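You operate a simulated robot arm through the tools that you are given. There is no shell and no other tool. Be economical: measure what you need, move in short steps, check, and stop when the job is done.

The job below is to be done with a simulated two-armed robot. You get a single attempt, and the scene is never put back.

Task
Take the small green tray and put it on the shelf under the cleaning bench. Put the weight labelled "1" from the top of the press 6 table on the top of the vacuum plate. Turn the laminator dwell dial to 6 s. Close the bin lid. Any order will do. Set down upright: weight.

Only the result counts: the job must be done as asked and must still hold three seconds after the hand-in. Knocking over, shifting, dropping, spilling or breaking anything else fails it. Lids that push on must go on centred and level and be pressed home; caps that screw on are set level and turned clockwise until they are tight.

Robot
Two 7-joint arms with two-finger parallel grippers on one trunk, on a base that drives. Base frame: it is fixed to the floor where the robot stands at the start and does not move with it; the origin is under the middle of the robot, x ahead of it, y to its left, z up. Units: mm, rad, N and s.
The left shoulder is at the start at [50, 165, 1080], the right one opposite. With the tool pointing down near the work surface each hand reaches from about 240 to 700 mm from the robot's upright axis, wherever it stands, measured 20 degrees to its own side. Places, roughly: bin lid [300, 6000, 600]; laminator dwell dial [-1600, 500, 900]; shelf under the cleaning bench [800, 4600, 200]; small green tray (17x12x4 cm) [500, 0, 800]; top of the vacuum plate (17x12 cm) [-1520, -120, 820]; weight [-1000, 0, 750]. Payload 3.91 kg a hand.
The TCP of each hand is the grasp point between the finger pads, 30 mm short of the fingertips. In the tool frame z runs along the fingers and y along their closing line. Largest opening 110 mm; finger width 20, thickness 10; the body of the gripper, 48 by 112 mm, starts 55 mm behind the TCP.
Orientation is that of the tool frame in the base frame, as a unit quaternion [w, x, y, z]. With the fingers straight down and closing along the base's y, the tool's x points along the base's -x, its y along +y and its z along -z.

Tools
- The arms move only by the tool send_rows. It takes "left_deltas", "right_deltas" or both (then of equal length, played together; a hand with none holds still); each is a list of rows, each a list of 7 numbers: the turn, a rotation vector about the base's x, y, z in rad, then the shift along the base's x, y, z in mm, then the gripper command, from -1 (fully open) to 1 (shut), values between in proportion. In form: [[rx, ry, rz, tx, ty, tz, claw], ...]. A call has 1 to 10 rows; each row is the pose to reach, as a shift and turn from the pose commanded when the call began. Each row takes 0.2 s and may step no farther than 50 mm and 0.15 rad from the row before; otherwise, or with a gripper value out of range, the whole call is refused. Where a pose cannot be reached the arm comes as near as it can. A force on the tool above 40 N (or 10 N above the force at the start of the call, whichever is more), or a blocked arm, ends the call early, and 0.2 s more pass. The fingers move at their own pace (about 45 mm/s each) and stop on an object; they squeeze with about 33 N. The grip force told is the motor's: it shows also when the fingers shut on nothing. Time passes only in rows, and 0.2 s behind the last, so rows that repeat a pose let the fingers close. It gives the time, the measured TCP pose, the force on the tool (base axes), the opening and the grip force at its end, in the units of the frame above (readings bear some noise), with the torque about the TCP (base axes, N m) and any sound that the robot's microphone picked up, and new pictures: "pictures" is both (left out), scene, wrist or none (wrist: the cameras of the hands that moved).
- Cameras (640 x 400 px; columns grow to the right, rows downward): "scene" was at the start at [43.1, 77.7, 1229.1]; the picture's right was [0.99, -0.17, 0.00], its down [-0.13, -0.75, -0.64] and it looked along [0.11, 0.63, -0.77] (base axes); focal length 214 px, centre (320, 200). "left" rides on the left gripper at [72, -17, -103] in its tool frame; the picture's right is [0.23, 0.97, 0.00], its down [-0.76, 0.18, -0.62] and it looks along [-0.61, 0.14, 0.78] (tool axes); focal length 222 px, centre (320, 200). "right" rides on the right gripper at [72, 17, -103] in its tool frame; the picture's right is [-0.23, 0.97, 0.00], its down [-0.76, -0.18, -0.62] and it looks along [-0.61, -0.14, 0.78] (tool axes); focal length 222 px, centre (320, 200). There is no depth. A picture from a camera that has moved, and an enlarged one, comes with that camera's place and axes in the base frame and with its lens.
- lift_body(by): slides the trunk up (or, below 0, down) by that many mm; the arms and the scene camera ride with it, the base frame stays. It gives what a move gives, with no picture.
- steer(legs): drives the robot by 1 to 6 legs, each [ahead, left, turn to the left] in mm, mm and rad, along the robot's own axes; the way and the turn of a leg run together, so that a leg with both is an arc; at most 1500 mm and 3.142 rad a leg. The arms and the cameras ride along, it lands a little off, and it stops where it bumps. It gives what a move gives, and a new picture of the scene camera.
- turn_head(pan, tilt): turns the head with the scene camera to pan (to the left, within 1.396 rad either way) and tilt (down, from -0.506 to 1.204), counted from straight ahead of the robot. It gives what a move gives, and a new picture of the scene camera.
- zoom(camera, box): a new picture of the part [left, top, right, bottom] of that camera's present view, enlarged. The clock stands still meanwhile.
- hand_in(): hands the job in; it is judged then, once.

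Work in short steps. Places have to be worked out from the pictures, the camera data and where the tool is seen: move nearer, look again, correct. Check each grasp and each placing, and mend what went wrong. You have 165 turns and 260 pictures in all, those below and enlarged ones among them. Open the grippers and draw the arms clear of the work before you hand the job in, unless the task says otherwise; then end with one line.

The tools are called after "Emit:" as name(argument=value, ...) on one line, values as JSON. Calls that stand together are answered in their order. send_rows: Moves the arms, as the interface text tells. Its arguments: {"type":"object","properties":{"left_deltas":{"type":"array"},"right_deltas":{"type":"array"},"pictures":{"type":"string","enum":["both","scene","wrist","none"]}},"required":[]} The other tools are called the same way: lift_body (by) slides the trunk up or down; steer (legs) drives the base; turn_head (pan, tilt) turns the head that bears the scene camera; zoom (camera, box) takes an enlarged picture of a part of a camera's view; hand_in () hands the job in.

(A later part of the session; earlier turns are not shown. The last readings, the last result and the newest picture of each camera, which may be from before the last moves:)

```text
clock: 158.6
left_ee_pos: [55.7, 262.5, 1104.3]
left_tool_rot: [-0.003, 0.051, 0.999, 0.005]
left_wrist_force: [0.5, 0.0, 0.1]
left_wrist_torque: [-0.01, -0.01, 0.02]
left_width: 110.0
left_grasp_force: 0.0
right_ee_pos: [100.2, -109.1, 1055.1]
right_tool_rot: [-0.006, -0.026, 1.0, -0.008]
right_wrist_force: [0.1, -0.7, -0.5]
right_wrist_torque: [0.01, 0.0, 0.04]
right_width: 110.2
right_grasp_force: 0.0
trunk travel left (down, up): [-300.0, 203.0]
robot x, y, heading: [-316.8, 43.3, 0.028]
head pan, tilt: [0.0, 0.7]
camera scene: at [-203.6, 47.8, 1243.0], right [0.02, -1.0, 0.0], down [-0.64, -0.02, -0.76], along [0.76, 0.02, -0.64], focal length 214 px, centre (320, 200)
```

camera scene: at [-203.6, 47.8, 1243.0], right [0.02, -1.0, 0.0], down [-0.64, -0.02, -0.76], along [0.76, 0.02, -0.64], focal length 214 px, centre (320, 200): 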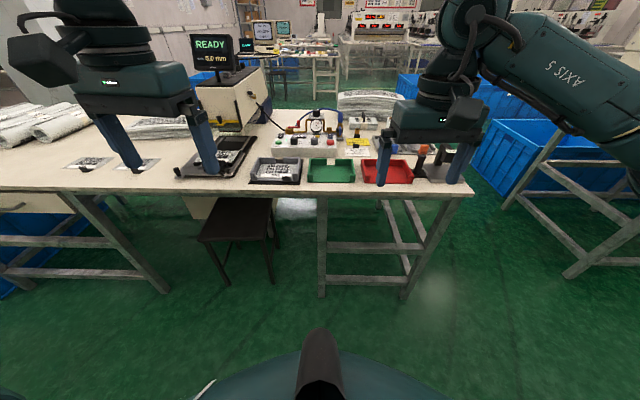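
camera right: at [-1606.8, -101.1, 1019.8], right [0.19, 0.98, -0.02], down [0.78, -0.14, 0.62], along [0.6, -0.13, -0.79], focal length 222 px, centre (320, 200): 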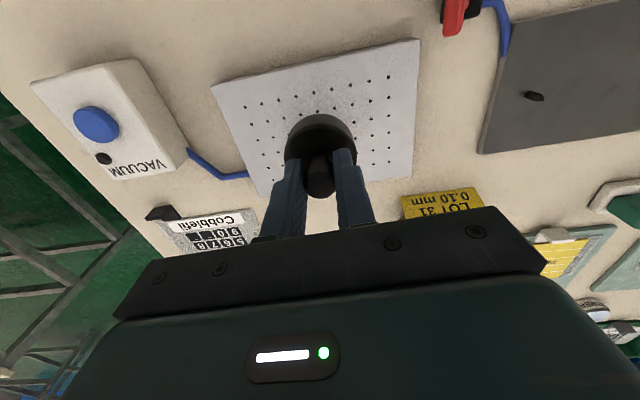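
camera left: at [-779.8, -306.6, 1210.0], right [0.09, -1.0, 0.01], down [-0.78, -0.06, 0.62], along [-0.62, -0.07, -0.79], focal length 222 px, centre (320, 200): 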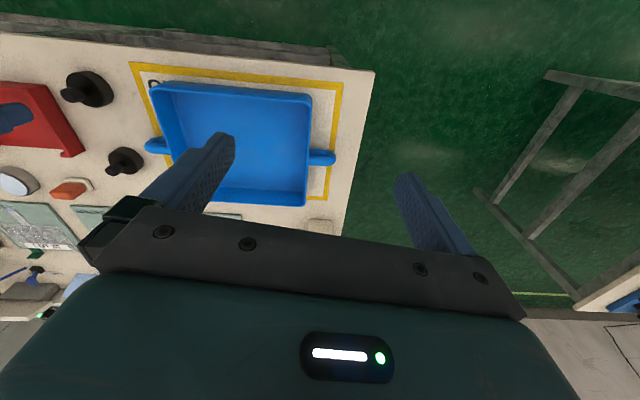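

I move to the start pose in front of the tray.

Emit:
steer(legs=[[0, -45, -0.028], [305, 0, 0]])

```text
clock: 161.1
left_ee_pos: [366.1, 206.6, 1104.2]
left_tool_rot: [-0.004, 0.064, 0.998, 0.005]
left_wrist_force: [0.1, -0.4, -0.5]
left_wrist_torque: [0.04, 0.01, -0.02]
left_width: 110.1
left_grasp_force: 0.1
right_ee_pos: [400.2, -168.4, 1054.4]
right_tool_rot: [-0.007, -0.012, 1.0, -0.008]
right_wrist_force: [0.3, 0.3, 0.4]
right_wrist_torque: [0.0, 0.0, -0.01]
right_width: 109.8
right_grasp_force: 0.1
trunk travel left (down, up): [-300.0, 203.0]
robot x, y, heading: [-18.2, -2.2, -0.002]
head pan, tilt: [0.0, 0.7]
camera scene: at [100.3, -1.2, 1243.0], right [0.0, -1.0, 0.0], down [-0.64, 0.0, -0.76], along [0.76, 0.0, -0.64], focal length 214 px, centre (320, 200)
```

scene: 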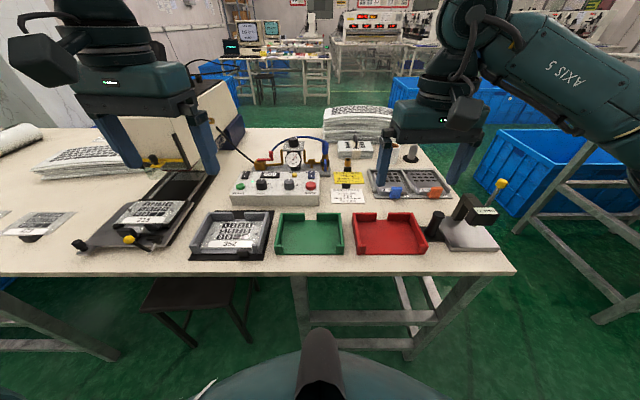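

First I straighten the left hand's yaw and bring it near the tray's left wall, looking with its camera.

Emit:
send_rows(left_deltas=[[0, 0, 0.128, 10, -30, -20, -1], [0, 0, 0.128, 20, -60, -50, -1], [0, 0, 0.128, 30, -90, -80, -1], [0, 0, 0.128, 34, -97, -110, -1]], pictures="none")

Emit:
zoom(camera="left", box=[120, 0, 520, 240])

Emit:
zoom(camera="scene", box=[190, 190, 370, 280])

```text
clock: 162.1
left_ee_pos: [399.6, 108.0, 994.0]
left_tool_rot: [-0.003, 0.0, 1.0, 0.006]
left_wrist_force: [0.3, 0.0, -0.1]
left_wrist_torque: [0.01, 0.03, 0.0]
left_width: 109.8
left_grasp_force: 0.0
right_ee_pos: [400.2, -166.2, 1054.4]
right_tool_rot: [-0.006, -0.013, 1.0, -0.009]
right_wrist_force: [0.4, 0.3, 0.1]
right_wrist_torque: [0.02, 0.0, 0.0]
right_width: 110.0
right_grasp_force: 0.0
trunk travel left (down, up): [-300.0, 203.0]
robot x, y, heading: [-14.2, -2.5, -0.0]
head pan, tilt: [0.0, 0.7]
```

```text
1.60 times, centred on (320, 120) of left
camera zoom: at [328.5, 91.3, 1099.2], right [-0.23, 0.97, 0.01], down [0.77, 0.17, 0.62], along [0.6, 0.15, -0.78], focal length 355 px, centre (320, 328)
```

zoom: 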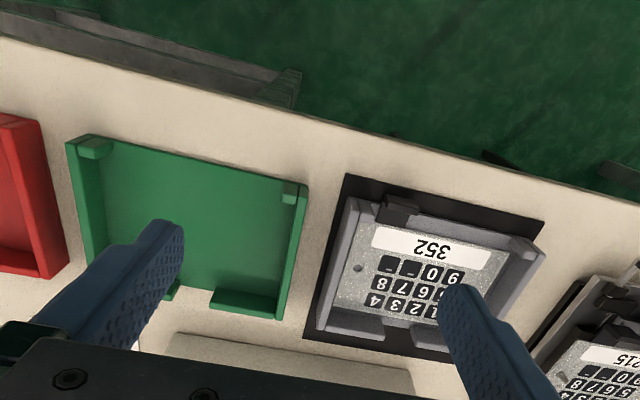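

```text
3.56 times, centred on (280, 235) of scene
camera zoom: at [100.1, -1.1, 1243.1], right [0.0, -1.0, 0.0], down [-0.64, 0.0, -0.76], along [0.76, 0.0, -0.64], focal length 763 px, centre (462, 76)
```

zoom: 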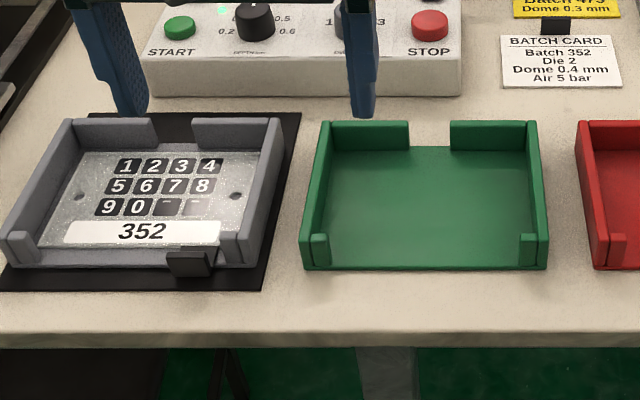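

The tray top is about z≈845, x≈408–526, left wall's outer face at y≈105. I pitch the hand forward 0.6 rad with a 36 mm opening and stop at a pre-grasp point.

Emit:
send_rows(left_deltas=[[0, -0.12, 0, 0, 0, 0, 0.345], [0, -0.24, 0, 0, -2, -10, 0.345], [0, -0.36, 0, 3, -4, -25, 0.345], [0, -0.48, 0, 6, -6, -45, 0.345], [0, -0.6, 0, 11, -8, -64, 0.345], [0, -0.6, 0, 11, -8, -64, 0.345]], pictures="wrist")

Emit:
zoom(camera="scene", box=[190, 170, 370, 270])

```text
clock: 163.5
left_ee_pos: [410.8, 100.1, 930.8]
left_tool_rot: [0.292, -0.002, 0.956, 0.005]
left_wrist_force: [-0.3, 0.1, -1.1]
left_wrist_torque: [0.01, 0.01, -0.01]
left_width: 36.0
left_grasp_force: 0.0
right_ee_pos: [399.7, -167.4, 1054.0]
right_tool_rot: [-0.007, -0.013, 1.0, -0.008]
right_wrist_force: [-0.2, -0.4, -0.8]
right_wrist_torque: [-0.03, -0.02, -0.03]
right_width: 110.1
right_grasp_force: 0.0
trunk travel left (down, up): [-300.0, 203.0]
robot x, y, heading: [-14.4, -3.1, -0.001]
head pan, tilt: [0.0, 0.7]
camera left: at [292.9, 83.1, 976.9], right [-0.19, 0.97, -0.12], down [0.28, 0.17, 0.94], along [0.94, 0.15, -0.31], focal length 222 px, centre (320, 200)
```

left: 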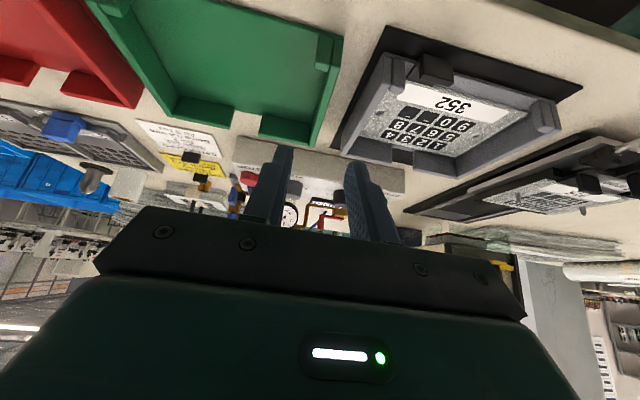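

```text
3.56 times, centred on (280, 220) of scene
camera zoom: at [99.8, -1.2, 1243.1], right [0.0, -1.0, 0.0], down [-0.64, 0.0, -0.77], along [0.77, 0.0, -0.64], focal length 763 px, centre (462, 129)
```

zoom: 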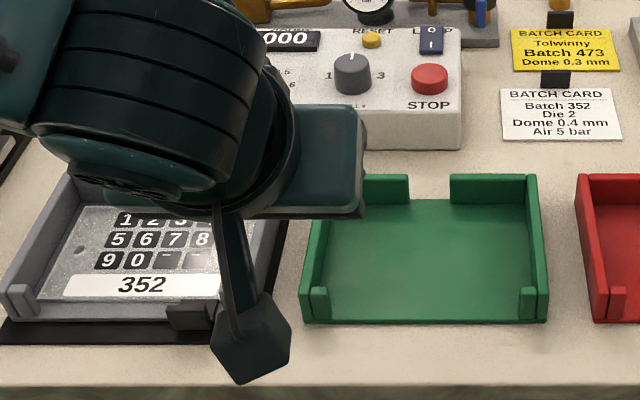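

Refined: wall centre y≈97, mid x≈460. I advance along the fingers to TCP [460, 97, 853].

Emit:
send_rows(left_deltas=[[0, 0, 0, 12, -3, -20, 0.345], [0, 0, 0, 25, -3, -40, 0.345], [0, 0, 0, 36, -3, -58, 0.345], [0, 0, 0, 44, -3, -70, 0.345], [0, 0, 0, 49, -3, -78, 0.345]], pictures="wrist")

Emit:
zoom(camera="scene", box=[190, 170, 370, 270])

```text
clock: 164.7
left_ee_pos: [450.0, 127.4, 873.4]
left_tool_rot: [0.292, 0.0, 0.956, 0.004]
left_wrist_force: [-0.2, -0.1, 0.1]
left_wrist_torque: [0.0, 0.01, -0.02]
left_width: 36.2
left_grasp_force: 0.1
left hand out of reach, approached as far as the arm can: row 1, 2, 3, 4, 5
right_ee_pos: [398.9, -167.2, 1055.2]
right_tool_rot: [-0.005, -0.012, 1.0, -0.009]
right_wrist_force: [0.4, 0.3, 0.2]
right_wrist_torque: [-0.01, -0.04, 0.03]
right_width: 110.1
right_grasp_force: 0.0
trunk travel left (down, up): [-300.0, 203.0]
robot x, y, heading: [-17.3, -5.5, -0.002]
head pan, tilt: [0.0, 0.7]
camera left: at [332.8, 108.9, 920.6], right [-0.19, 0.97, -0.12], down [0.28, 0.17, 0.94], along [0.94, 0.15, -0.31], focal length 222 px, centre (320, 200)
```

left: 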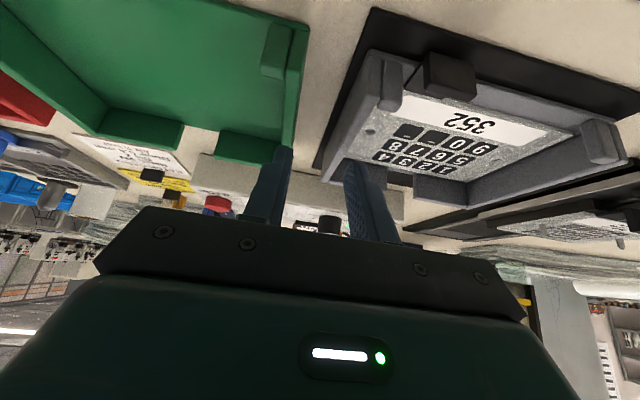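

```text
3.56 times, centred on (280, 220) of scene
camera zoom: at [99.8, -1.2, 1243.1], right [0.0, -1.0, 0.0], down [-0.64, 0.0, -0.77], along [0.77, 0.0, -0.64], focal length 763 px, centre (462, 129)
```

zoom: 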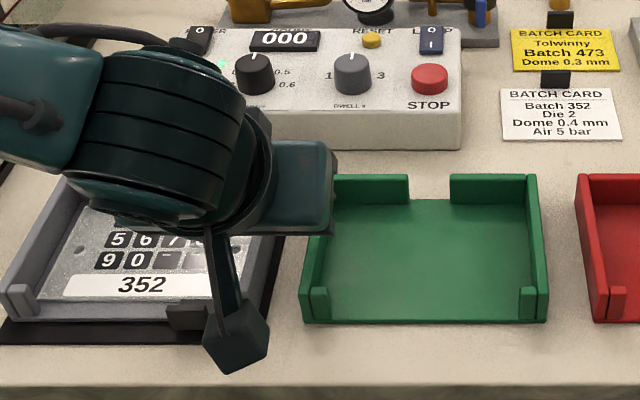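

The left arm is near its limit this close to centre. I back the hand up, then shift the robot 90 mm right.

Emit:
send_rows(left_deltas=[[0, 0, 0, -20, 0, 35, 0.345], [0, 0, 0, -40, 0, 70, 0.345], [0, 0, 0, -55, 0, 110, 0.345]], pictures="none")

```text
clock: 165.5
left_ee_pos: [394.1, 127.0, 984.1]
left_tool_rot: [0.291, 0.0, 0.957, 0.005]
left_wrist_force: [-0.2, 0.0, 0.3]
left_wrist_torque: [0.02, -0.05, -0.02]
left_width: 36.2
left_grasp_force: 0.0
right_ee_pos: [397.9, -167.0, 1054.4]
right_tool_rot: [-0.006, -0.012, 1.0, -0.007]
right_wrist_force: [0.3, -0.2, -0.6]
right_wrist_torque: [0.01, 0.01, -0.05]
right_width: 110.2
right_grasp_force: 0.0
trunk travel left (down, up): [-300.0, 203.0]
robot x, y, heading: [-19.3, -4.7, -0.001]
head pan, tilt: [0.0, 0.7]
```

Emit:
steer(legs=[[0, -90, 0]])

```text
clock: 166.6
left_ee_pos: [395.4, 37.0, 984.8]
left_tool_rot: [0.291, 0.0, 0.957, 0.006]
left_wrist_force: [-0.3, 0.3, 0.6]
left_wrist_torque: [0.02, -0.02, 0.0]
left_width: 35.7
left_grasp_force: 0.1
right_ee_pos: [398.4, -256.8, 1053.6]
right_tool_rot: [-0.007, -0.012, 1.0, -0.007]
right_wrist_force: [0.6, -0.3, -1.4]
right_wrist_torque: [0.02, 0.0, 0.01]
right_width: 110.1
right_grasp_force: 0.1
trunk travel left (down, up): [-300.0, 203.0]
robot x, y, heading: [-16.3, -89.8, -0.002]
head pan, tilt: [0.0, 0.7]
camera scene: at [99.7, -91.5, 1243.1], right [0.0, -1.0, 0.0], down [-0.64, 0.0, -0.76], along [0.76, 0.0, -0.64], focal length 214 px, centre (320, 200)
```

scene: 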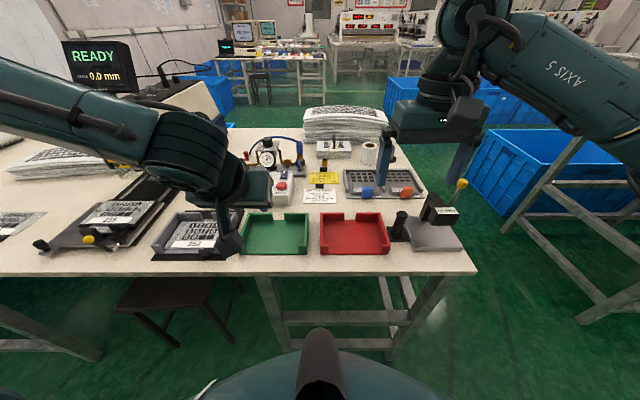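

Now I move the left hand to the pre-grasp above the left wall and look.

Emit:
send_rows(left_deltas=[[0, 0, 0, 3, 20, -15, 0.345], [0, 0, 0, 6, 40, -30, 0.345], [0, 0, 0, 10, 60, -45, 0.345], [0, 0, 0, 15, 60, -55, 0.345]], pictures="wrist")

Emit:
zoom(camera="scene", box=[190, 180, 330, 270])

```text
clock: 167.6
left_ee_pos: [410.9, 96.3, 929.1]
left_tool_rot: [0.292, 0.0, 0.956, 0.005]
left_wrist_force: [0.3, 0.2, 0.0]
left_wrist_torque: [0.02, 0.02, 0.02]
left_width: 36.2
left_grasp_force: 0.0
right_ee_pos: [399.1, -256.5, 1055.6]
right_tool_rot: [-0.007, -0.012, 1.0, -0.009]
right_wrist_force: [0.4, -0.2, 0.6]
right_wrist_torque: [-0.01, -0.02, 0.0]
right_width: 110.4
right_grasp_force: 0.0
trunk travel left (down, up): [-300.0, 203.0]
robot x, y, heading: [-13.2, -95.5, -0.002]
head pan, tilt: [0.0, 0.7]
camera left: at [293.2, 79.3, 975.1], right [-0.19, 0.97, -0.12], down [0.28, 0.17, 0.94], along [0.94, 0.15, -0.31], focal length 222 px, centre (320, 200)
```

left: 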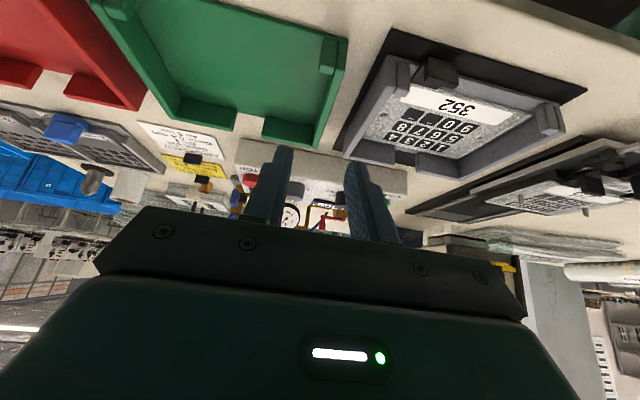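

```text
4.44 times, centred on (260, 225) of scene
camera zoom: at [99.8, -90.9, 1243.0], right [0.0, -1.0, 0.0], down [-0.64, 0.0, -0.76], along [0.76, 0.0, -0.64], focal length 953 px, centre (587, 89)
```

zoom: 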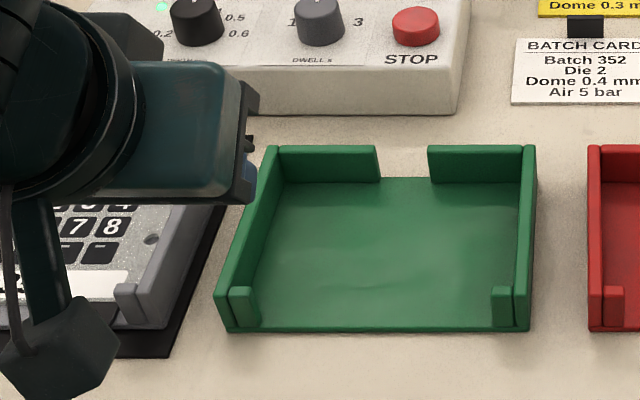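

Parallax gives wall top z≈840, outer y≈105, x 411–530. I advance to TCP [464, 98, 849].

Emit:
send_rows(left_deltas=[[0, 0, 0, 13, 1, -20, 0.345], [0, 0, 0, 27, 2, -40, 0.345], [0, 0, 0, 40, 2, -60, 0.345], [0, 0, 0, 47, 2, -71, 0.345], [0, 0, 0, 53, 2, -80, 0.345]], pictures="wrist")

Emit:
zoom(camera="scene", box=[190, 180, 330, 270])

```text
clock: 168.8
left_ee_pos: [463.1, 98.0, 848.9]
left_tool_rot: [0.291, -0.002, 0.957, 0.005]
left_wrist_force: [-0.4, -0.1, 0.0]
left_wrist_torque: [0.03, 0.01, 0.01]
left_width: 36.0
left_grasp_force: 0.0
right_ee_pos: [399.4, -256.7, 1054.0]
right_tool_rot: [-0.006, -0.012, 1.0, -0.008]
right_wrist_force: [-1.0, 0.1, 0.0]
right_wrist_torque: [-0.01, 0.03, 0.01]
right_width: 110.0
right_grasp_force: 0.0
trunk travel left (down, up): [-300.0, 203.0]
robot x, y, heading: [-16.6, -90.8, -0.001]
head pan, tilt: [0.0, 0.7]
camera left: at [346.6, 81.0, 895.1], right [-0.19, 0.97, -0.12], down [0.28, 0.17, 0.94], along [0.94, 0.15, -0.31], focal length 222 px, centre (320, 200)
```

left: 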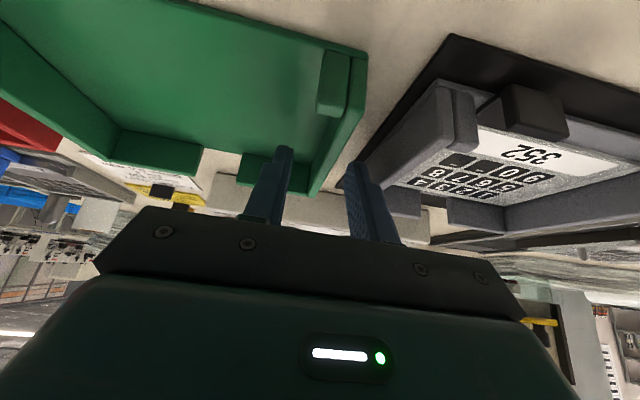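

```text
4.44 times, centred on (260, 225) of scene
camera zoom: at [99.8, -90.8, 1243.0], right [0.0, -1.0, 0.0], down [-0.64, 0.0, -0.76], along [0.76, 0.0, -0.64], focal length 953 px, centre (587, 89)
```

zoom: 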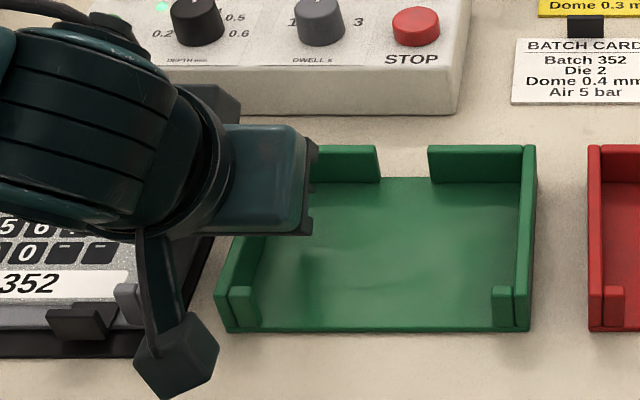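

The wall runs between the fingers. I close.

Emit:
send_rows(left_deltas=[[0, 0, 0, 0, 0, 0, 0.7], [0, 0, 0, 0, 0, 0, 1], [0, 0, 0, 0, 0, 0, 1], [0, 0, 0, 0, 0, 0, 1]], pictures="wrist")

```text
clock: 169.8
left_ee_pos: [462.3, 98.3, 850.0]
left_tool_rot: [0.292, -0.001, 0.956, 0.005]
left_wrist_force: [-0.5, 0.1, 0.1]
left_wrist_torque: [-0.09, 0.0, 0.0]
left_width: 7.2
left_grasp_force: 32.8
right_ee_pos: [400.2, -256.6, 1054.6]
right_tool_rot: [-0.007, -0.012, 1.0, -0.008]
right_wrist_force: [-0.2, -0.1, -0.2]
right_wrist_torque: [0.01, 0.0, 0.02]
right_width: 110.0
right_grasp_force: 0.1
trunk travel left (down, up): [-300.0, 203.0]
robot x, y, heading: [-15.4, -90.7, -0.002]
head pan, tilt: [0.0, 0.7]
camera left: at [346.4, 80.9, 895.4], right [-0.19, 0.97, -0.12], down [0.28, 0.17, 0.94], along [0.94, 0.15, -0.31], focal length 222 px, centre (320, 200)
```

left: 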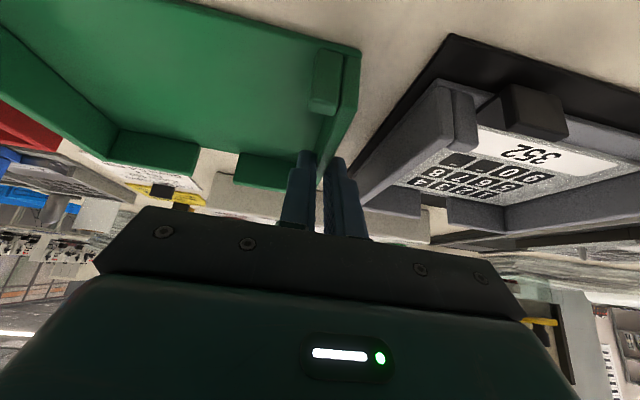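

Gripping the 7 mm wall. I lift slowly.

Emit:
send_rows(left_deltas=[[0, 0, 0, 0, 0, 8, 1], [0, 0, 0, 0, 0, 18, 1], [0, 0, 0, 0, 0, 30, 1], [0, 0, 0, 0, 0, 45, 1], [0, 0, 0, 0, 0, 60, 1]], pictures="both")

```text
clock: 171.0
left_ee_pos: [463.4, 98.6, 908.8]
left_tool_rot: [0.292, 0.0, 0.956, 0.005]
left_wrist_force: [0.8, -0.2, -1.5]
left_wrist_torque: [0.1, 0.05, 0.0]
left_width: 7.6
left_grasp_force: 32.7
right_ee_pos: [399.5, -257.2, 1054.0]
right_tool_rot: [-0.006, -0.013, 1.0, -0.008]
right_wrist_force: [0.0, 0.4, 0.8]
right_wrist_torque: [0.0, 0.0, 0.01]
right_width: 110.1
right_grasp_force: 0.1
trunk travel left (down, up): [-300.0, 203.0]
robot x, y, heading: [-15.4, -93.2, 0.002]
head pan, tilt: [0.0, 0.7]
camera scene: at [99.7, -90.8, 1243.0], right [0.0, -1.0, 0.0], down [-0.64, 0.0, -0.77], along [0.76, 0.0, -0.64], focal length 214 px, centre (320, 200)
camera left: at [345.8, 81.0, 955.8], right [-0.19, 0.97, -0.12], down [0.28, 0.17, 0.94], along [0.94, 0.15, -0.31], focal length 222 px, centre (320, 200)
```

scene: 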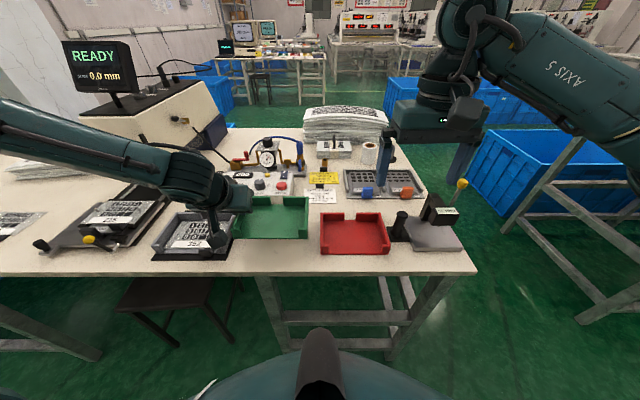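
left: 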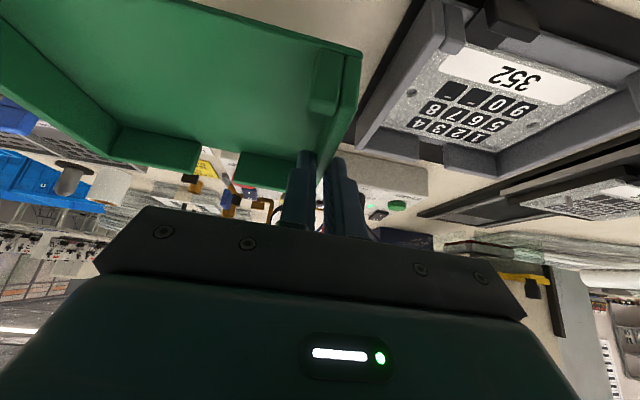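

The tray hangs level (≈0.15 kg). I raise it and draw it toward the robot before driving.

Emit:
send_rows(left_deltas=[[0, 0, 0, 0, 0, 30, 1], [0, 0, 0, -10, 0, 60, 1], [0, 0, 0, -30, 10, 80, 1], [0, 0, 0, -55, 20, 90, 1], [0, 0, 0, -80, 30, 100, 1]], pictures="none")

Emit:
steer(legs=[[-280, 0, 0], [0, 0, 1.57]])

```text
clock: 172.2
left_ee_pos: [383.9, 129.5, 1010.6]
left_tool_rot: [0.292, -0.002, 0.956, 0.006]
left_wrist_force: [0.3, -0.1, -0.6]
left_wrist_torque: [0.09, 0.03, -0.02]
left_width: 7.2
left_grasp_force: 33.0
right_ee_pos: [397.7, -256.2, 1054.7]
right_tool_rot: [-0.006, -0.013, 1.0, -0.008]
right_wrist_force: [-0.1, -1.2, -0.3]
right_wrist_torque: [-0.01, -0.01, -0.01]
right_width: 110.1
right_grasp_force: 0.0
trunk travel left (down, up): [-300.0, 203.0]
robot x, y, heading: [-18.0, -91.2, -0.005]
head pan, tilt: [0.0, 0.7]
```

```text
clock: 178.0
left_ee_pos: [-514.3, 308.3, 1010.0]
left_tool_rot: [0.204, -0.675, 0.678, 0.209]
left_wrist_force: [0.1, 0.0, -2.0]
left_wrist_torque: [0.03, 0.12, 0.05]
left_width: 7.5
left_grasp_force: 33.2
right_ee_pos: [-129.0, 320.8, 1054.9]
right_tool_rot: [-0.001, 0.714, -0.701, 0.01]
right_wrist_force: [-0.1, -0.8, 0.8]
right_wrist_torque: [0.02, 0.0, -0.01]
right_width: 110.0
right_grasp_force: 0.0
trunk travel left (down, up): [-300.0, 203.0]
robot x, y, heading: [-295.2, -90.5, 1.565]
head pan, tilt: [0.0, 0.7]
camera scene: at [-293.9, 25.0, 1243.0], right [1.0, -0.01, 0.0], down [-0.01, -0.64, -0.76], along [0.01, 0.76, -0.64], focal length 214 px, centre (320, 200)
```

scene: 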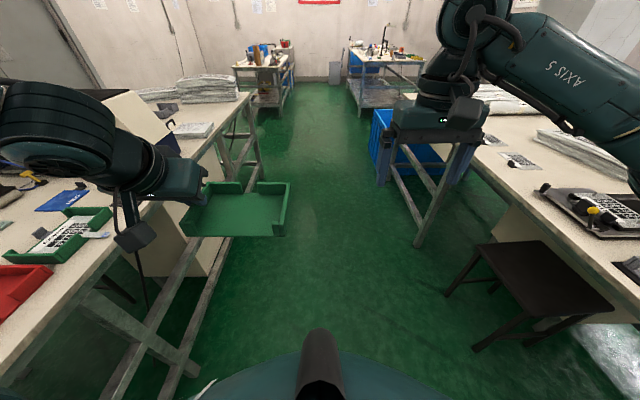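

I'm in the aisle facing the benches; the right-hand one (x≈400–1200, y≈3900+) should be the cleaning bench. I centre and drive up 2400 mm.

Emit:
steer(legs=[[0, -50, 0], [1300, 0, 0], [1100, 0, 0]])

Emit:
turn_head(pan=-0.4, tilt=0.45)

```text
clock: 190.4
left_ee_pos: [-459.2, 2722.7, 1011.2]
left_tool_rot: [-0.202, 0.678, -0.675, -0.21]
left_wrist_force: [0.1, 0.1, -0.4]
left_wrist_torque: [-0.03, 0.11, -0.02]
left_width: 7.5
left_grasp_force: 33.2
right_ee_pos: [-73.4, 2739.6, 1053.8]
right_tool_rot: [-0.001, 0.716, -0.698, 0.011]
right_wrist_force: [1.5, 0.2, -0.1]
right_wrist_torque: [0.04, 0.0, 0.01]
right_width: 110.1
right_grasp_force: 0.1
trunk travel left (down, up): [-300.0, 203.0]
robot x, y, heading: [-234.3, 2325.4, 1.57]
head pan, tilt: [0.0, 0.7]
camera scene: at [-236.0, 2440.4, 1243.0], right [1.0, 0.0, 0.0], down [0.0, -0.64, -0.76], along [0.0, 0.76, -0.64], focal length 214 px, centre (320, 200)
```

scene: 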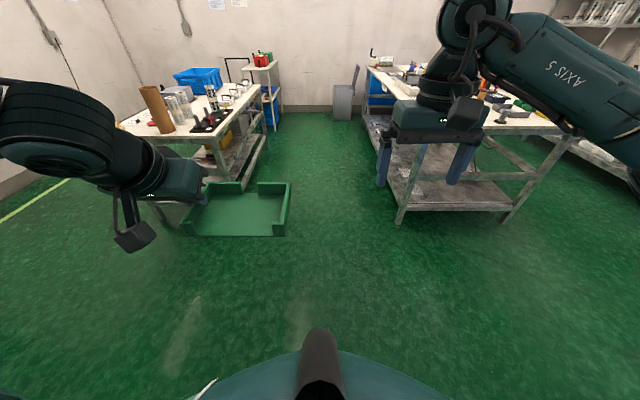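

```text
clock: 191.2
left_ee_pos: [-459.8, 2723.0, 1011.3]
left_tool_rot: [-0.203, 0.678, -0.675, -0.21]
left_wrist_force: [-0.6, -0.1, -1.9]
left_wrist_torque: [-0.04, 0.12, -0.01]
left_width: 7.3
left_grasp_force: 33.2
right_ee_pos: [-73.1, 2739.1, 1054.5]
right_tool_rot: [0.0, 0.716, -0.698, 0.01]
right_wrist_force: [-0.3, 0.7, 0.1]
right_wrist_torque: [0.01, -0.02, 0.02]
right_width: 109.9
right_grasp_force: 0.1
trunk travel left (down, up): [-300.0, 203.0]
robot x, y, heading: [-236.6, 2323.9, 1.573]
head pan, tilt: [-0.4, 0.45]
camera scene: at [-200.3, 2440.0, 1265.2], right [0.92, -0.39, 0.0], down [-0.17, -0.4, -0.9], along [0.35, 0.83, -0.44], focal length 214 px, centre (320, 200)
```

scene: 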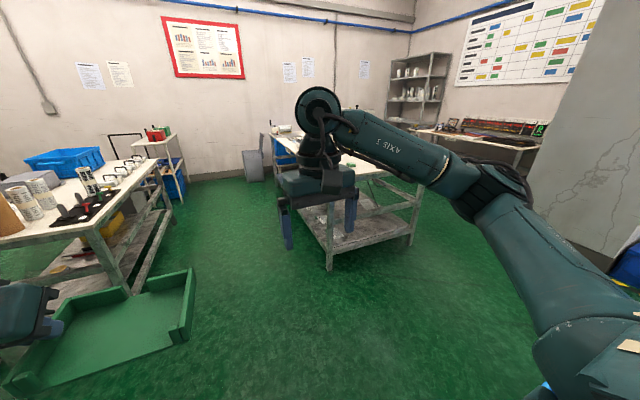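

The bench with the low grey shelf is on the right (x≈411–1285, front at y≈3650). I zoom in on it.

Emit:
turn_head(pan=-0.6, tilt=0.6)

Emit:
zoom(camera="scene", box=[150, 60, 400, 240])

```text
clock: 192.0
left_ee_pos: [-458.7, 2722.4, 1009.0]
left_tool_rot: [-0.203, 0.678, -0.675, -0.21]
left_wrist_force: [0.6, 0.0, -3.1]
left_wrist_torque: [-0.06, 0.09, -0.05]
left_width: 7.3
left_grasp_force: 33.2
right_ee_pos: [-74.0, 2739.1, 1054.4]
right_tool_rot: [-0.001, 0.715, -0.699, 0.01]
right_wrist_force: [-0.5, 0.0, -0.6]
right_wrist_torque: [-0.01, 0.01, 0.02]
right_width: 109.8
right_grasp_force: 0.1
trunk travel left (down, up): [-300.0, 203.0]
robot x, y, heading: [-241.0, 2322.2, 1.572]
head pan, tilt: [-0.6, 0.6]
camera scene: at [-186.1, 2428.3, 1251.7], right [0.83, -0.56, 0.0], down [-0.32, -0.47, -0.83], along [0.47, 0.68, -0.56], focal length 214 px, centre (320, 200)
```

scene: 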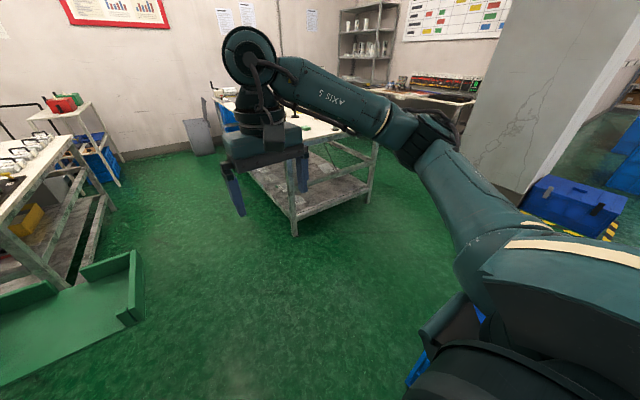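

```text
2.22 times, centred on (275, 150) of scene
camera zoom: at [-186.1, 2428.3, 1251.7], right [0.83, -0.56, 0.0], down [-0.32, -0.47, -0.83], along [0.47, 0.68, -0.56], focal length 477 px, centre (420, 311)
```

zoom: 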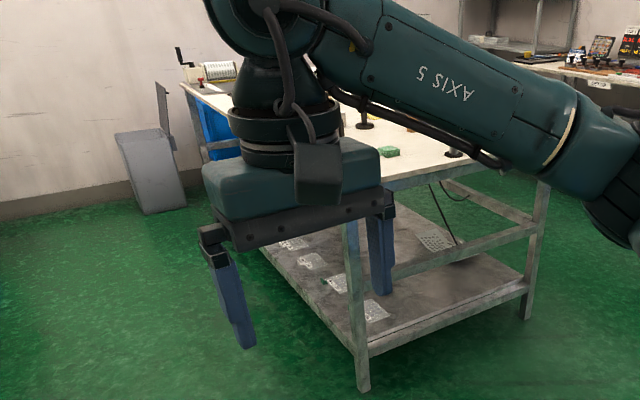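

The shelf's front end has a mid rail and papers lie along the left side. I drive up the aisle and turn to face the long side for a closer look.

Emit:
steer(legs=[[1400, 0, 0], [450, 0, 0], [0, 0, -1.57]])

Emit:
turn_head(pan=0.0, tilt=0.6)

```text
clock: 205.0
left_ee_pos: [157.2, 4404.5, 1008.7]
left_tool_rot: [0.291, -0.014, 0.956, 0.009]
left_wrist_force: [-0.2, -0.4, -1.7]
left_wrist_torque: [0.13, 0.02, 0.02]
left_width: 7.3
left_grasp_force: 32.9
right_ee_pos: [183.0, 4019.7, 1054.6]
right_tool_rot: [-0.007, -0.026, 1.0, -0.008]
right_wrist_force: [-0.7, -0.3, -0.5]
right_wrist_torque: [0.03, -0.02, 0.03]
right_width: 109.8
right_grasp_force: 0.0
trunk travel left (down, up): [-300.0, 203.0]
robot x, y, heading: [-236.1, 4169.2, 0.026]
head pan, tilt: [-0.6, 0.6]
camera scene: at [-132.2, 4126.2, 1251.7], right [-0.54, -0.84, 0.0], down [-0.47, 0.31, -0.83], along [0.69, -0.45, -0.57], focal length 214 px, centre (320, 200)
```

scene: 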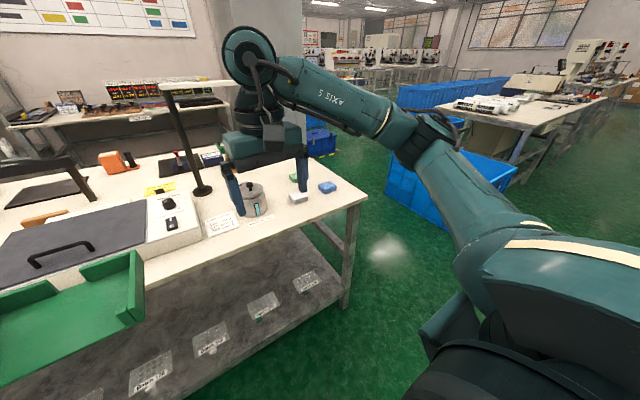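

```text
clock: 206.0
left_ee_pos: [155.8, 4404.1, 1010.4]
left_tool_rot: [0.292, -0.014, 0.956, 0.008]
left_wrist_force: [-0.2, -0.1, -1.4]
left_wrist_torque: [0.11, 0.03, 0.02]
left_width: 7.3
left_grasp_force: 32.6
right_ee_pos: [182.8, 4018.9, 1055.1]
right_tool_rot: [-0.006, -0.026, 1.0, -0.008]
right_wrist_force: [1.0, -1.0, -0.5]
right_wrist_torque: [-0.03, 0.0, -0.01]
right_width: 110.1
right_grasp_force: 0.0
trunk travel left (down, up): [-300.0, 203.0]
robot x, y, heading: [-237.7, 4174.1, 0.025]
head pan, tilt: [0.0, 0.6]
camera scene: at [-118.1, 4176.5, 1251.7], right [0.02, -1.0, 0.0], down [-0.56, -0.01, -0.83], along [0.82, 0.02, -0.56], focal length 214 px, centre (320, 200)
```

scene: 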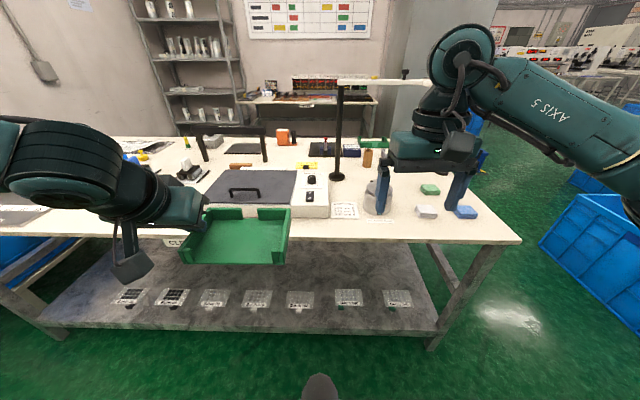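

The shelf carries a row of plates along its near edge, with a free stretch at the left end (y≈5240–5570). I slide left about 1050 mm to look there.

Emit:
steer(legs=[[0, 0, -0.025], [0, 1060, 0]])

```text
clock: 211.8
left_ee_pos: [165.5, 5452.9, 1008.8]
left_tool_rot: [0.292, -0.001, 0.956, 0.006]
left_wrist_force: [-0.4, -0.2, -1.3]
left_wrist_torque: [0.11, 0.07, 0.0]
left_width: 7.2
left_grasp_force: 32.8
right_ee_pos: [180.2, 5068.3, 1054.4]
right_tool_rot: [-0.006, -0.011, 1.0, -0.008]
right_wrist_force: [-0.1, -0.9, -1.0]
right_wrist_torque: [-0.03, -0.01, 0.02]
right_width: 110.2
right_grasp_force: 0.1
trunk travel left (down, up): [-300.0, 203.0]
robot x, y, heading: [-234.1, 5231.9, -0.006]
head pan, tilt: [0.0, 0.6]
camera scene: at [-116.2, 5233.9, 1251.7], right [0.0, -1.0, 0.0], down [-0.56, 0.0, -0.83], along [0.83, 0.0, -0.56], focal length 214 px, centre (320, 200)
```

scene: 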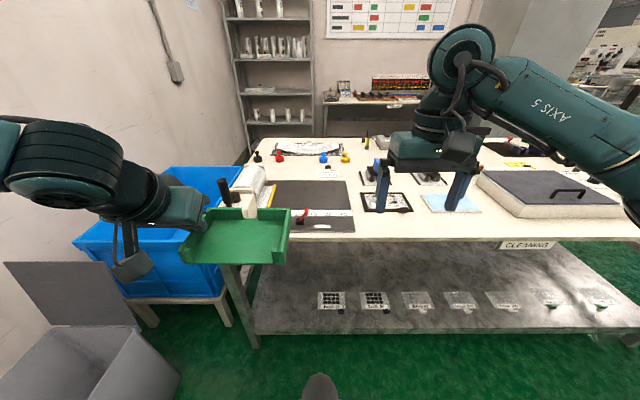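

The free stretch (y≈5250–5545) is clear; the bin with its raised lid stands further left. I lower the trunk 300 mm.

Emit:
lift_body(by=-300)

Emit:
turn_head(pan=0.15, tilt=0.5)

```text
clock: 214.8
left_ee_pos: [165.3, 5454.0, 708.7]
left_tool_rot: [0.292, 0.0, 0.957, 0.005]
left_wrist_force: [0.7, -0.4, -0.8]
left_wrist_torque: [0.11, -0.03, 0.0]
left_width: 7.4
left_grasp_force: 33.2
right_ee_pos: [179.6, 5067.2, 755.3]
right_tool_rot: [-0.007, -0.011, 1.0, -0.008]
right_wrist_force: [0.6, 0.8, -0.5]
right_wrist_torque: [0.05, 0.01, 0.02]
right_width: 109.8
right_grasp_force: 0.1
trunk travel left (down, up): [0.0, 503.0]
robot x, y, heading: [-234.4, 5232.1, -0.002]
head pan, tilt: [0.0, 0.6]
```

```text
clock: 215.5
left_ee_pos: [163.6, 5453.3, 710.5]
left_tool_rot: [0.291, 0.0, 0.957, 0.005]
left_wrist_force: [0.1, 0.6, -1.5]
left_wrist_torque: [0.12, 0.0, 0.01]
left_width: 7.3
left_grasp_force: 33.4
right_ee_pos: [179.6, 5066.8, 754.1]
right_tool_rot: [-0.007, -0.011, 1.0, -0.008]
right_wrist_force: [0.4, -1.2, -0.7]
right_wrist_torque: [-0.02, 0.02, -0.01]
right_width: 110.1
right_grasp_force: 0.1
trunk travel left (down, up): [0.0, 503.0]
robot x, y, heading: [-232.7, 5233.7, -0.001]
head pan, tilt: [0.15, 0.499]
camera scene: at [-114.6, 5247.3, 960.7], right [0.15, -0.99, 0.0], down [-0.47, -0.07, -0.88], along [0.87, 0.13, -0.48], focal length 214 px, centre (320, 200)
```

scene: 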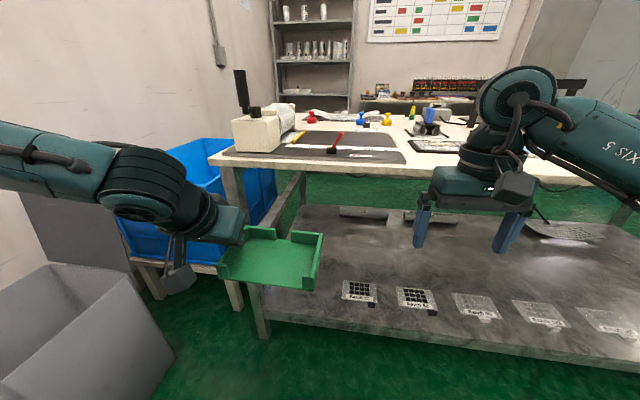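

The shelf's top is at z≈200, its front edge at x≈385, and the free space suits the tray at its present y. I lower the left hand before driving in.

Emit:
send_rows(left_deltas=[[0, 0, 0, 0, 0, -40, 1], [0, 0, 0, 0, 0, -80, 1], [0, 0, 0, 0, 0, -120, 1], [0, 0, 0, 0, 0, -160, 1], [0, 0, 0, 0, 0, -200, 1], [0, 0, 0, 0, 0, -240, 1], [0, 0, 0, 0, 0, -280, 1], [0, 0, 0, 0, 0, -320, 1], [0, 0, 0, 0, 0, -360, 1]], pictures="scene")

```text
clock: 217.5
left_ee_pos: [164.2, 5493.2, 441.1]
left_tool_rot: [0.292, 0.001, 0.956, 0.003]
left_wrist_force: [0.3, -0.2, -1.9]
left_wrist_torque: [0.11, 0.06, -0.06]
left_width: 7.3
left_grasp_force: 33.4
left hand out of reach, approached as far as the arm can: row 7, 8, 9
right_ee_pos: [178.9, 5067.6, 754.9]
right_tool_rot: [-0.007, -0.011, 1.0, -0.008]
right_wrist_force: [0.1, 0.5, -0.2]
right_wrist_torque: [0.02, 0.02, 0.0]
right_width: 110.1
right_grasp_force: 0.0
trunk travel left (down, up): [0.0, 503.0]
robot x, y, heading: [-238.1, 5229.8, -0.002]
head pan, tilt: [0.15, 0.499]
camera scene: at [-114.6, 5247.3, 960.8], right [0.15, -0.99, 0.0], down [-0.47, -0.07, -0.88], along [0.87, 0.13, -0.48], focal length 214 px, centre (320, 200)
```

scene: 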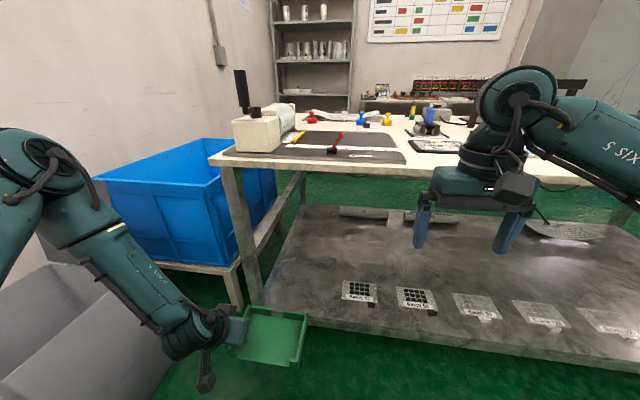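

The arm reached a limit low and close in. I try further forward (still short of the shelf edge) and down, restoring y.

Emit:
send_rows(left_deltas=[[0, 0, 0, 30, -10, 0, 1], [0, 0, 0, 60, -20, -10, 1], [0, 0, 0, 90, -30, -30, 1], [0, 0, 0, 110, -40, -60, 1], [0, 0, 0, 120, -40, -90, 1], [0, 0, 0, 130, -40, -120, 1]], pictures="scene")

```text
clock: 218.9
left_ee_pos: [252.3, 5505.7, 448.0]
left_tool_rot: [0.292, 0.0, 0.956, 0.005]
left_wrist_force: [0.3, -0.3, -1.2]
left_wrist_torque: [0.08, 0.01, -0.02]
left_width: 7.4
left_grasp_force: 33.1
left hand out of reach, approached as far as the arm can: row 1, 2, 3, 4, 5, 6
right_ee_pos: [179.9, 5067.2, 755.6]
right_tool_rot: [-0.007, -0.011, 1.0, -0.008]
right_wrist_force: [-0.9, -0.8, -0.5]
right_wrist_torque: [0.0, 0.0, 0.01]
right_width: 109.8
right_grasp_force: 0.1
trunk travel left (down, up): [0.0, 503.0]
robot x, y, heading: [-232.2, 5232.0, -0.004]
head pan, tilt: [0.15, 0.499]
camera scene: at [-114.6, 5247.3, 960.8], right [0.15, -0.99, 0.0], down [-0.47, -0.07, -0.88], along [0.87, 0.13, -0.48], focal length 214 px, centre (320, 200)
```

scene: 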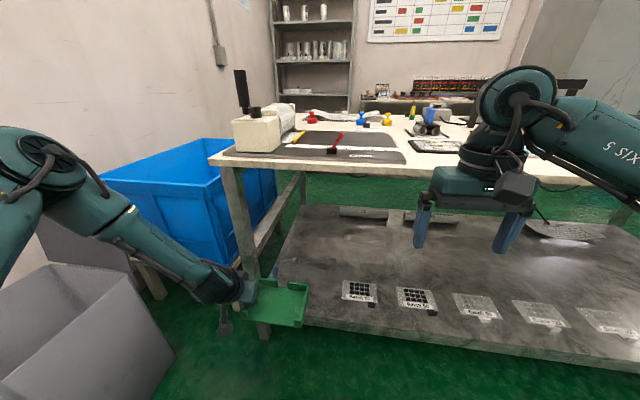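

I try yawing the hand to the right, to line up with the forearm, and see whether it frees the reach.

Emit:
send_rows(left_deltas=[[0, 0, -0.12, 0, 0, 0, 1], [0, 0, -0.24, 0, -10, 0, 1], [0, 0, -0.36, 0, -20, -10, 1], [0, 0, -0.48, 0, -30, -30, 1], [0, 0, -0.48, 0, -40, -60, 1], [0, 0, -0.48, 0, -50, -90, 1], [0, 0, -0.48, 0, -60, -120, 1]], pictures="scene")

```text
clock: 220.5
left_ee_pos: [230.4, 5480.7, 433.0]
left_tool_rot: [0.284, 0.227, 0.929, -0.065]
left_wrist_force: [-0.2, 0.9, -2.0]
left_wrist_torque: [0.09, -0.01, 0.0]
left_width: 7.1
left_grasp_force: 32.9
left hand out of reach, approached as far as the arm can: row 3, 4, 5, 6, 7
right_ee_pos: [179.3, 5067.1, 755.2]
right_tool_rot: [-0.007, -0.011, 1.0, -0.008]
right_wrist_force: [1.0, 0.6, -0.2]
right_wrist_torque: [-0.01, 0.0, -0.01]
right_width: 110.1
right_grasp_force: 0.1
trunk travel left (down, up): [0.0, 503.0]
robot x, y, heading: [-237.2, 5232.2, -0.002]
head pan, tilt: [0.15, 0.499]
camera scene: at [-114.5, 5247.3, 960.8], right [0.15, -0.99, 0.0], down [-0.47, -0.07, -0.88], along [0.87, 0.13, -0.48], focal length 214 px, centre (320, 200)
```

scene: 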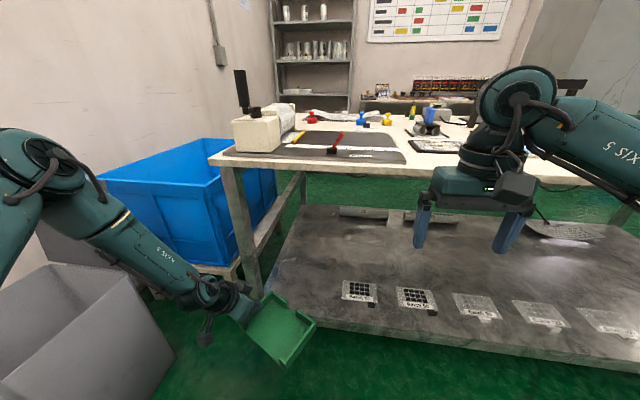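

Bend limits stop me when the forearm is steep. Working further out should help, so I undo the yaw, raise, and restore y.

Emit:
send_rows(left_deltas=[[0, 0, 0.1, 0, 0, 40, 1], [0, 0, 0.2, 0, -5, 70, 1], [0, 0, 0.3, 0, -10, 90, 1], [0, 0, 0.4, 0, -20, 100, 1], [0, 0, 0.479, 0, -27, 110, 1]], pictures="none")

Emit:
send_rows(left_deltas=[[0, 0, 0, 35, 0, 0, 1], [0, 0, 0, 70, 0, 0, 1], [0, 0, 0, 105, 0, 0, 1], [0, 0, 0, 140, 0, 0, 1], [0, 0, 0, 165, 0, -10, 1], [0, 0, 0, 185, 0, -20, 1]], pictures="scene")

```text
clock: 221.7
left_ee_pos: [229.4, 5453.6, 542.8]
left_tool_rot: [0.291, 0.0, 0.957, 0.006]
left_wrist_force: [0.5, -0.2, -1.7]
left_wrist_torque: [0.08, 0.03, 0.0]
left_width: 7.3
left_grasp_force: 33.3
right_ee_pos: [179.7, 5067.5, 755.2]
right_tool_rot: [-0.007, -0.011, 1.0, -0.007]
right_wrist_force: [0.5, 0.1, 0.1]
right_wrist_torque: [-0.01, 0.01, 0.06]
right_width: 109.9
right_grasp_force: 0.2
trunk travel left (down, up): [0.0, 503.0]
robot x, y, heading: [-235.2, 5230.6, -0.004]
head pan, tilt: [0.15, 0.499]
```

```text
clock: 223.1
left_ee_pos: [379.1, 5477.0, 551.7]
left_tool_rot: [0.292, 0.001, 0.956, 0.003]
left_wrist_force: [-0.2, 0.2, -1.3]
left_wrist_torque: [0.13, 0.02, 0.0]
left_width: 7.3
left_grasp_force: 32.8
left hand out of reach, approached as far as the arm can: row 4, 5, 6
right_ee_pos: [179.5, 5067.8, 754.7]
right_tool_rot: [-0.006, -0.012, 1.0, -0.009]
right_wrist_force: [0.1, 0.0, -1.2]
right_wrist_torque: [0.01, 0.01, 0.01]
right_width: 110.2
right_grasp_force: 0.1
trunk travel left (down, up): [0.0, 503.0]
robot x, y, heading: [-234.6, 5228.9, -0.006]
head pan, tilt: [0.15, 0.499]
camera scene: at [-114.5, 5247.3, 960.7], right [0.15, -0.99, 0.0], down [-0.47, -0.07, -0.88], along [0.87, 0.13, -0.48], focal length 214 px, centre (320, 200)
```

scene: 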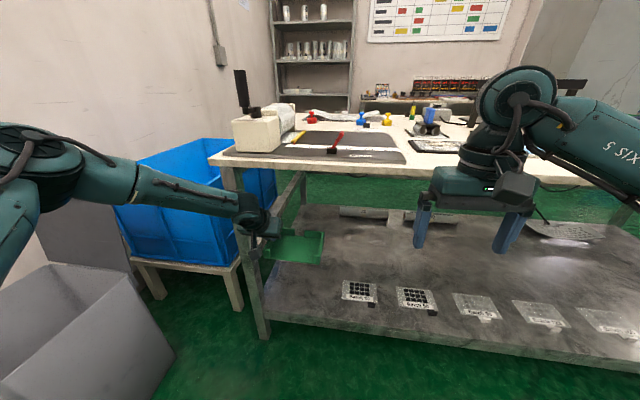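

The forward pitch is what limits the arm. I'll turn the hand vertical (the tray tilts nose-down in the grip), and level it later by pressing it gently on the shelf so it pivots. First retract and turn.

Emit:
send_rows(left_deltas=[[0, 0, 0, -40, 0, 0, 1], [0, 0, 0, -80, -5, 0, 1], [0, 0.12, 0, -115, -10, 0, 1], [0, 0.24, 0, -130, -15, 0, 1], [0, 0.36, 0, -140, -20, 0, 1], [0, 0.48, 0, -150, -20, 0, 1], [0, 0.6, 0, -150, -20, 0, 1]], pictures="scene")

```text
clock: 224.7
left_ee_pos: [229.8, 5457.0, 552.1]
left_tool_rot: [-0.005, 0.002, 1.0, 0.004]
left_wrist_force: [0.0, 0.5, -1.0]
left_wrist_torque: [0.08, -0.02, 0.03]
left_width: 7.5
left_grasp_force: 33.1
right_ee_pos: [180.3, 5069.0, 754.6]
right_tool_rot: [-0.006, -0.011, 1.0, -0.008]
right_wrist_force: [-0.3, 0.1, -0.2]
right_wrist_torque: [0.01, 0.0, -0.01]
right_width: 109.8
right_grasp_force: 0.0
trunk travel left (down, up): [0.0, 503.0]
robot x, y, heading: [-229.4, 5228.6, -0.001]
head pan, tilt: [0.15, 0.499]
camera scene: at [-114.6, 5247.3, 960.8], right [0.15, -0.99, 0.0], down [-0.47, -0.07, -0.88], along [0.87, 0.13, -0.48], focal length 214 px, centre (320, 200)
```

scene: 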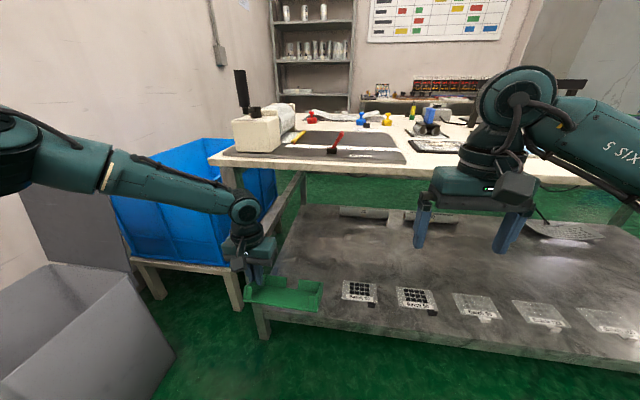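

Much better posture. I test lowering here.

Emit:
send_rows(left_deltas=[[0, 0, 0, 0, 0, -35, 1], [0, 0, 0, 0, 0, -70, 1], [0, 0, 0, 0, 0, -105, 1], [0, 0, 0, 0, 0, -140, 1], [0, 0, 0, 0, 0, -175, 1], [0, 0, 0, 0, 0, -200, 1]], pictures="scene")

```text
clock: 226.1
left_ee_pos: [194.2, 5494.5, 441.6]
left_tool_rot: [-0.003, 0.002, 1.0, 0.005]
left_wrist_force: [-0.4, -0.8, -1.5]
left_wrist_torque: [0.07, 0.0, 0.02]
left_width: 7.4
left_grasp_force: 32.2
left hand out of reach, approached as far as the arm can: row 2, 3, 4, 5, 6
right_ee_pos: [179.7, 5067.4, 754.7]
right_tool_rot: [-0.007, -0.012, 1.0, -0.008]
right_wrist_force: [-0.3, 0.0, -0.1]
right_wrist_torque: [0.0, -0.01, 0.02]
right_width: 110.0
right_grasp_force: 0.0
trunk travel left (down, up): [0.0, 503.0]
robot x, y, heading: [-234.5, 5230.3, -0.005]
head pan, tilt: [0.15, 0.499]
camera scene: at [-114.5, 5247.3, 960.8], right [0.15, -0.99, 0.0], down [-0.47, -0.07, -0.88], along [0.87, 0.13, -0.48], focal length 214 px, centre (320, 200)
```

scene: 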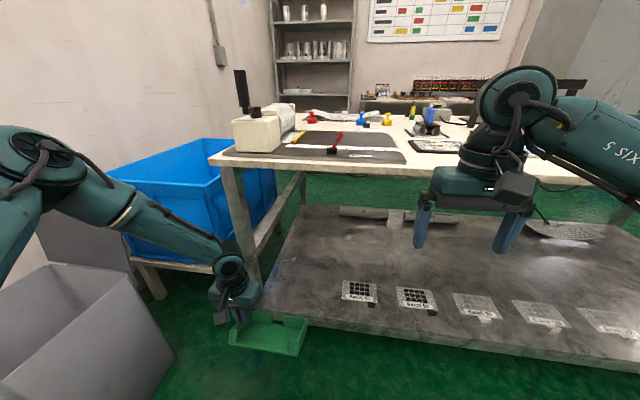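

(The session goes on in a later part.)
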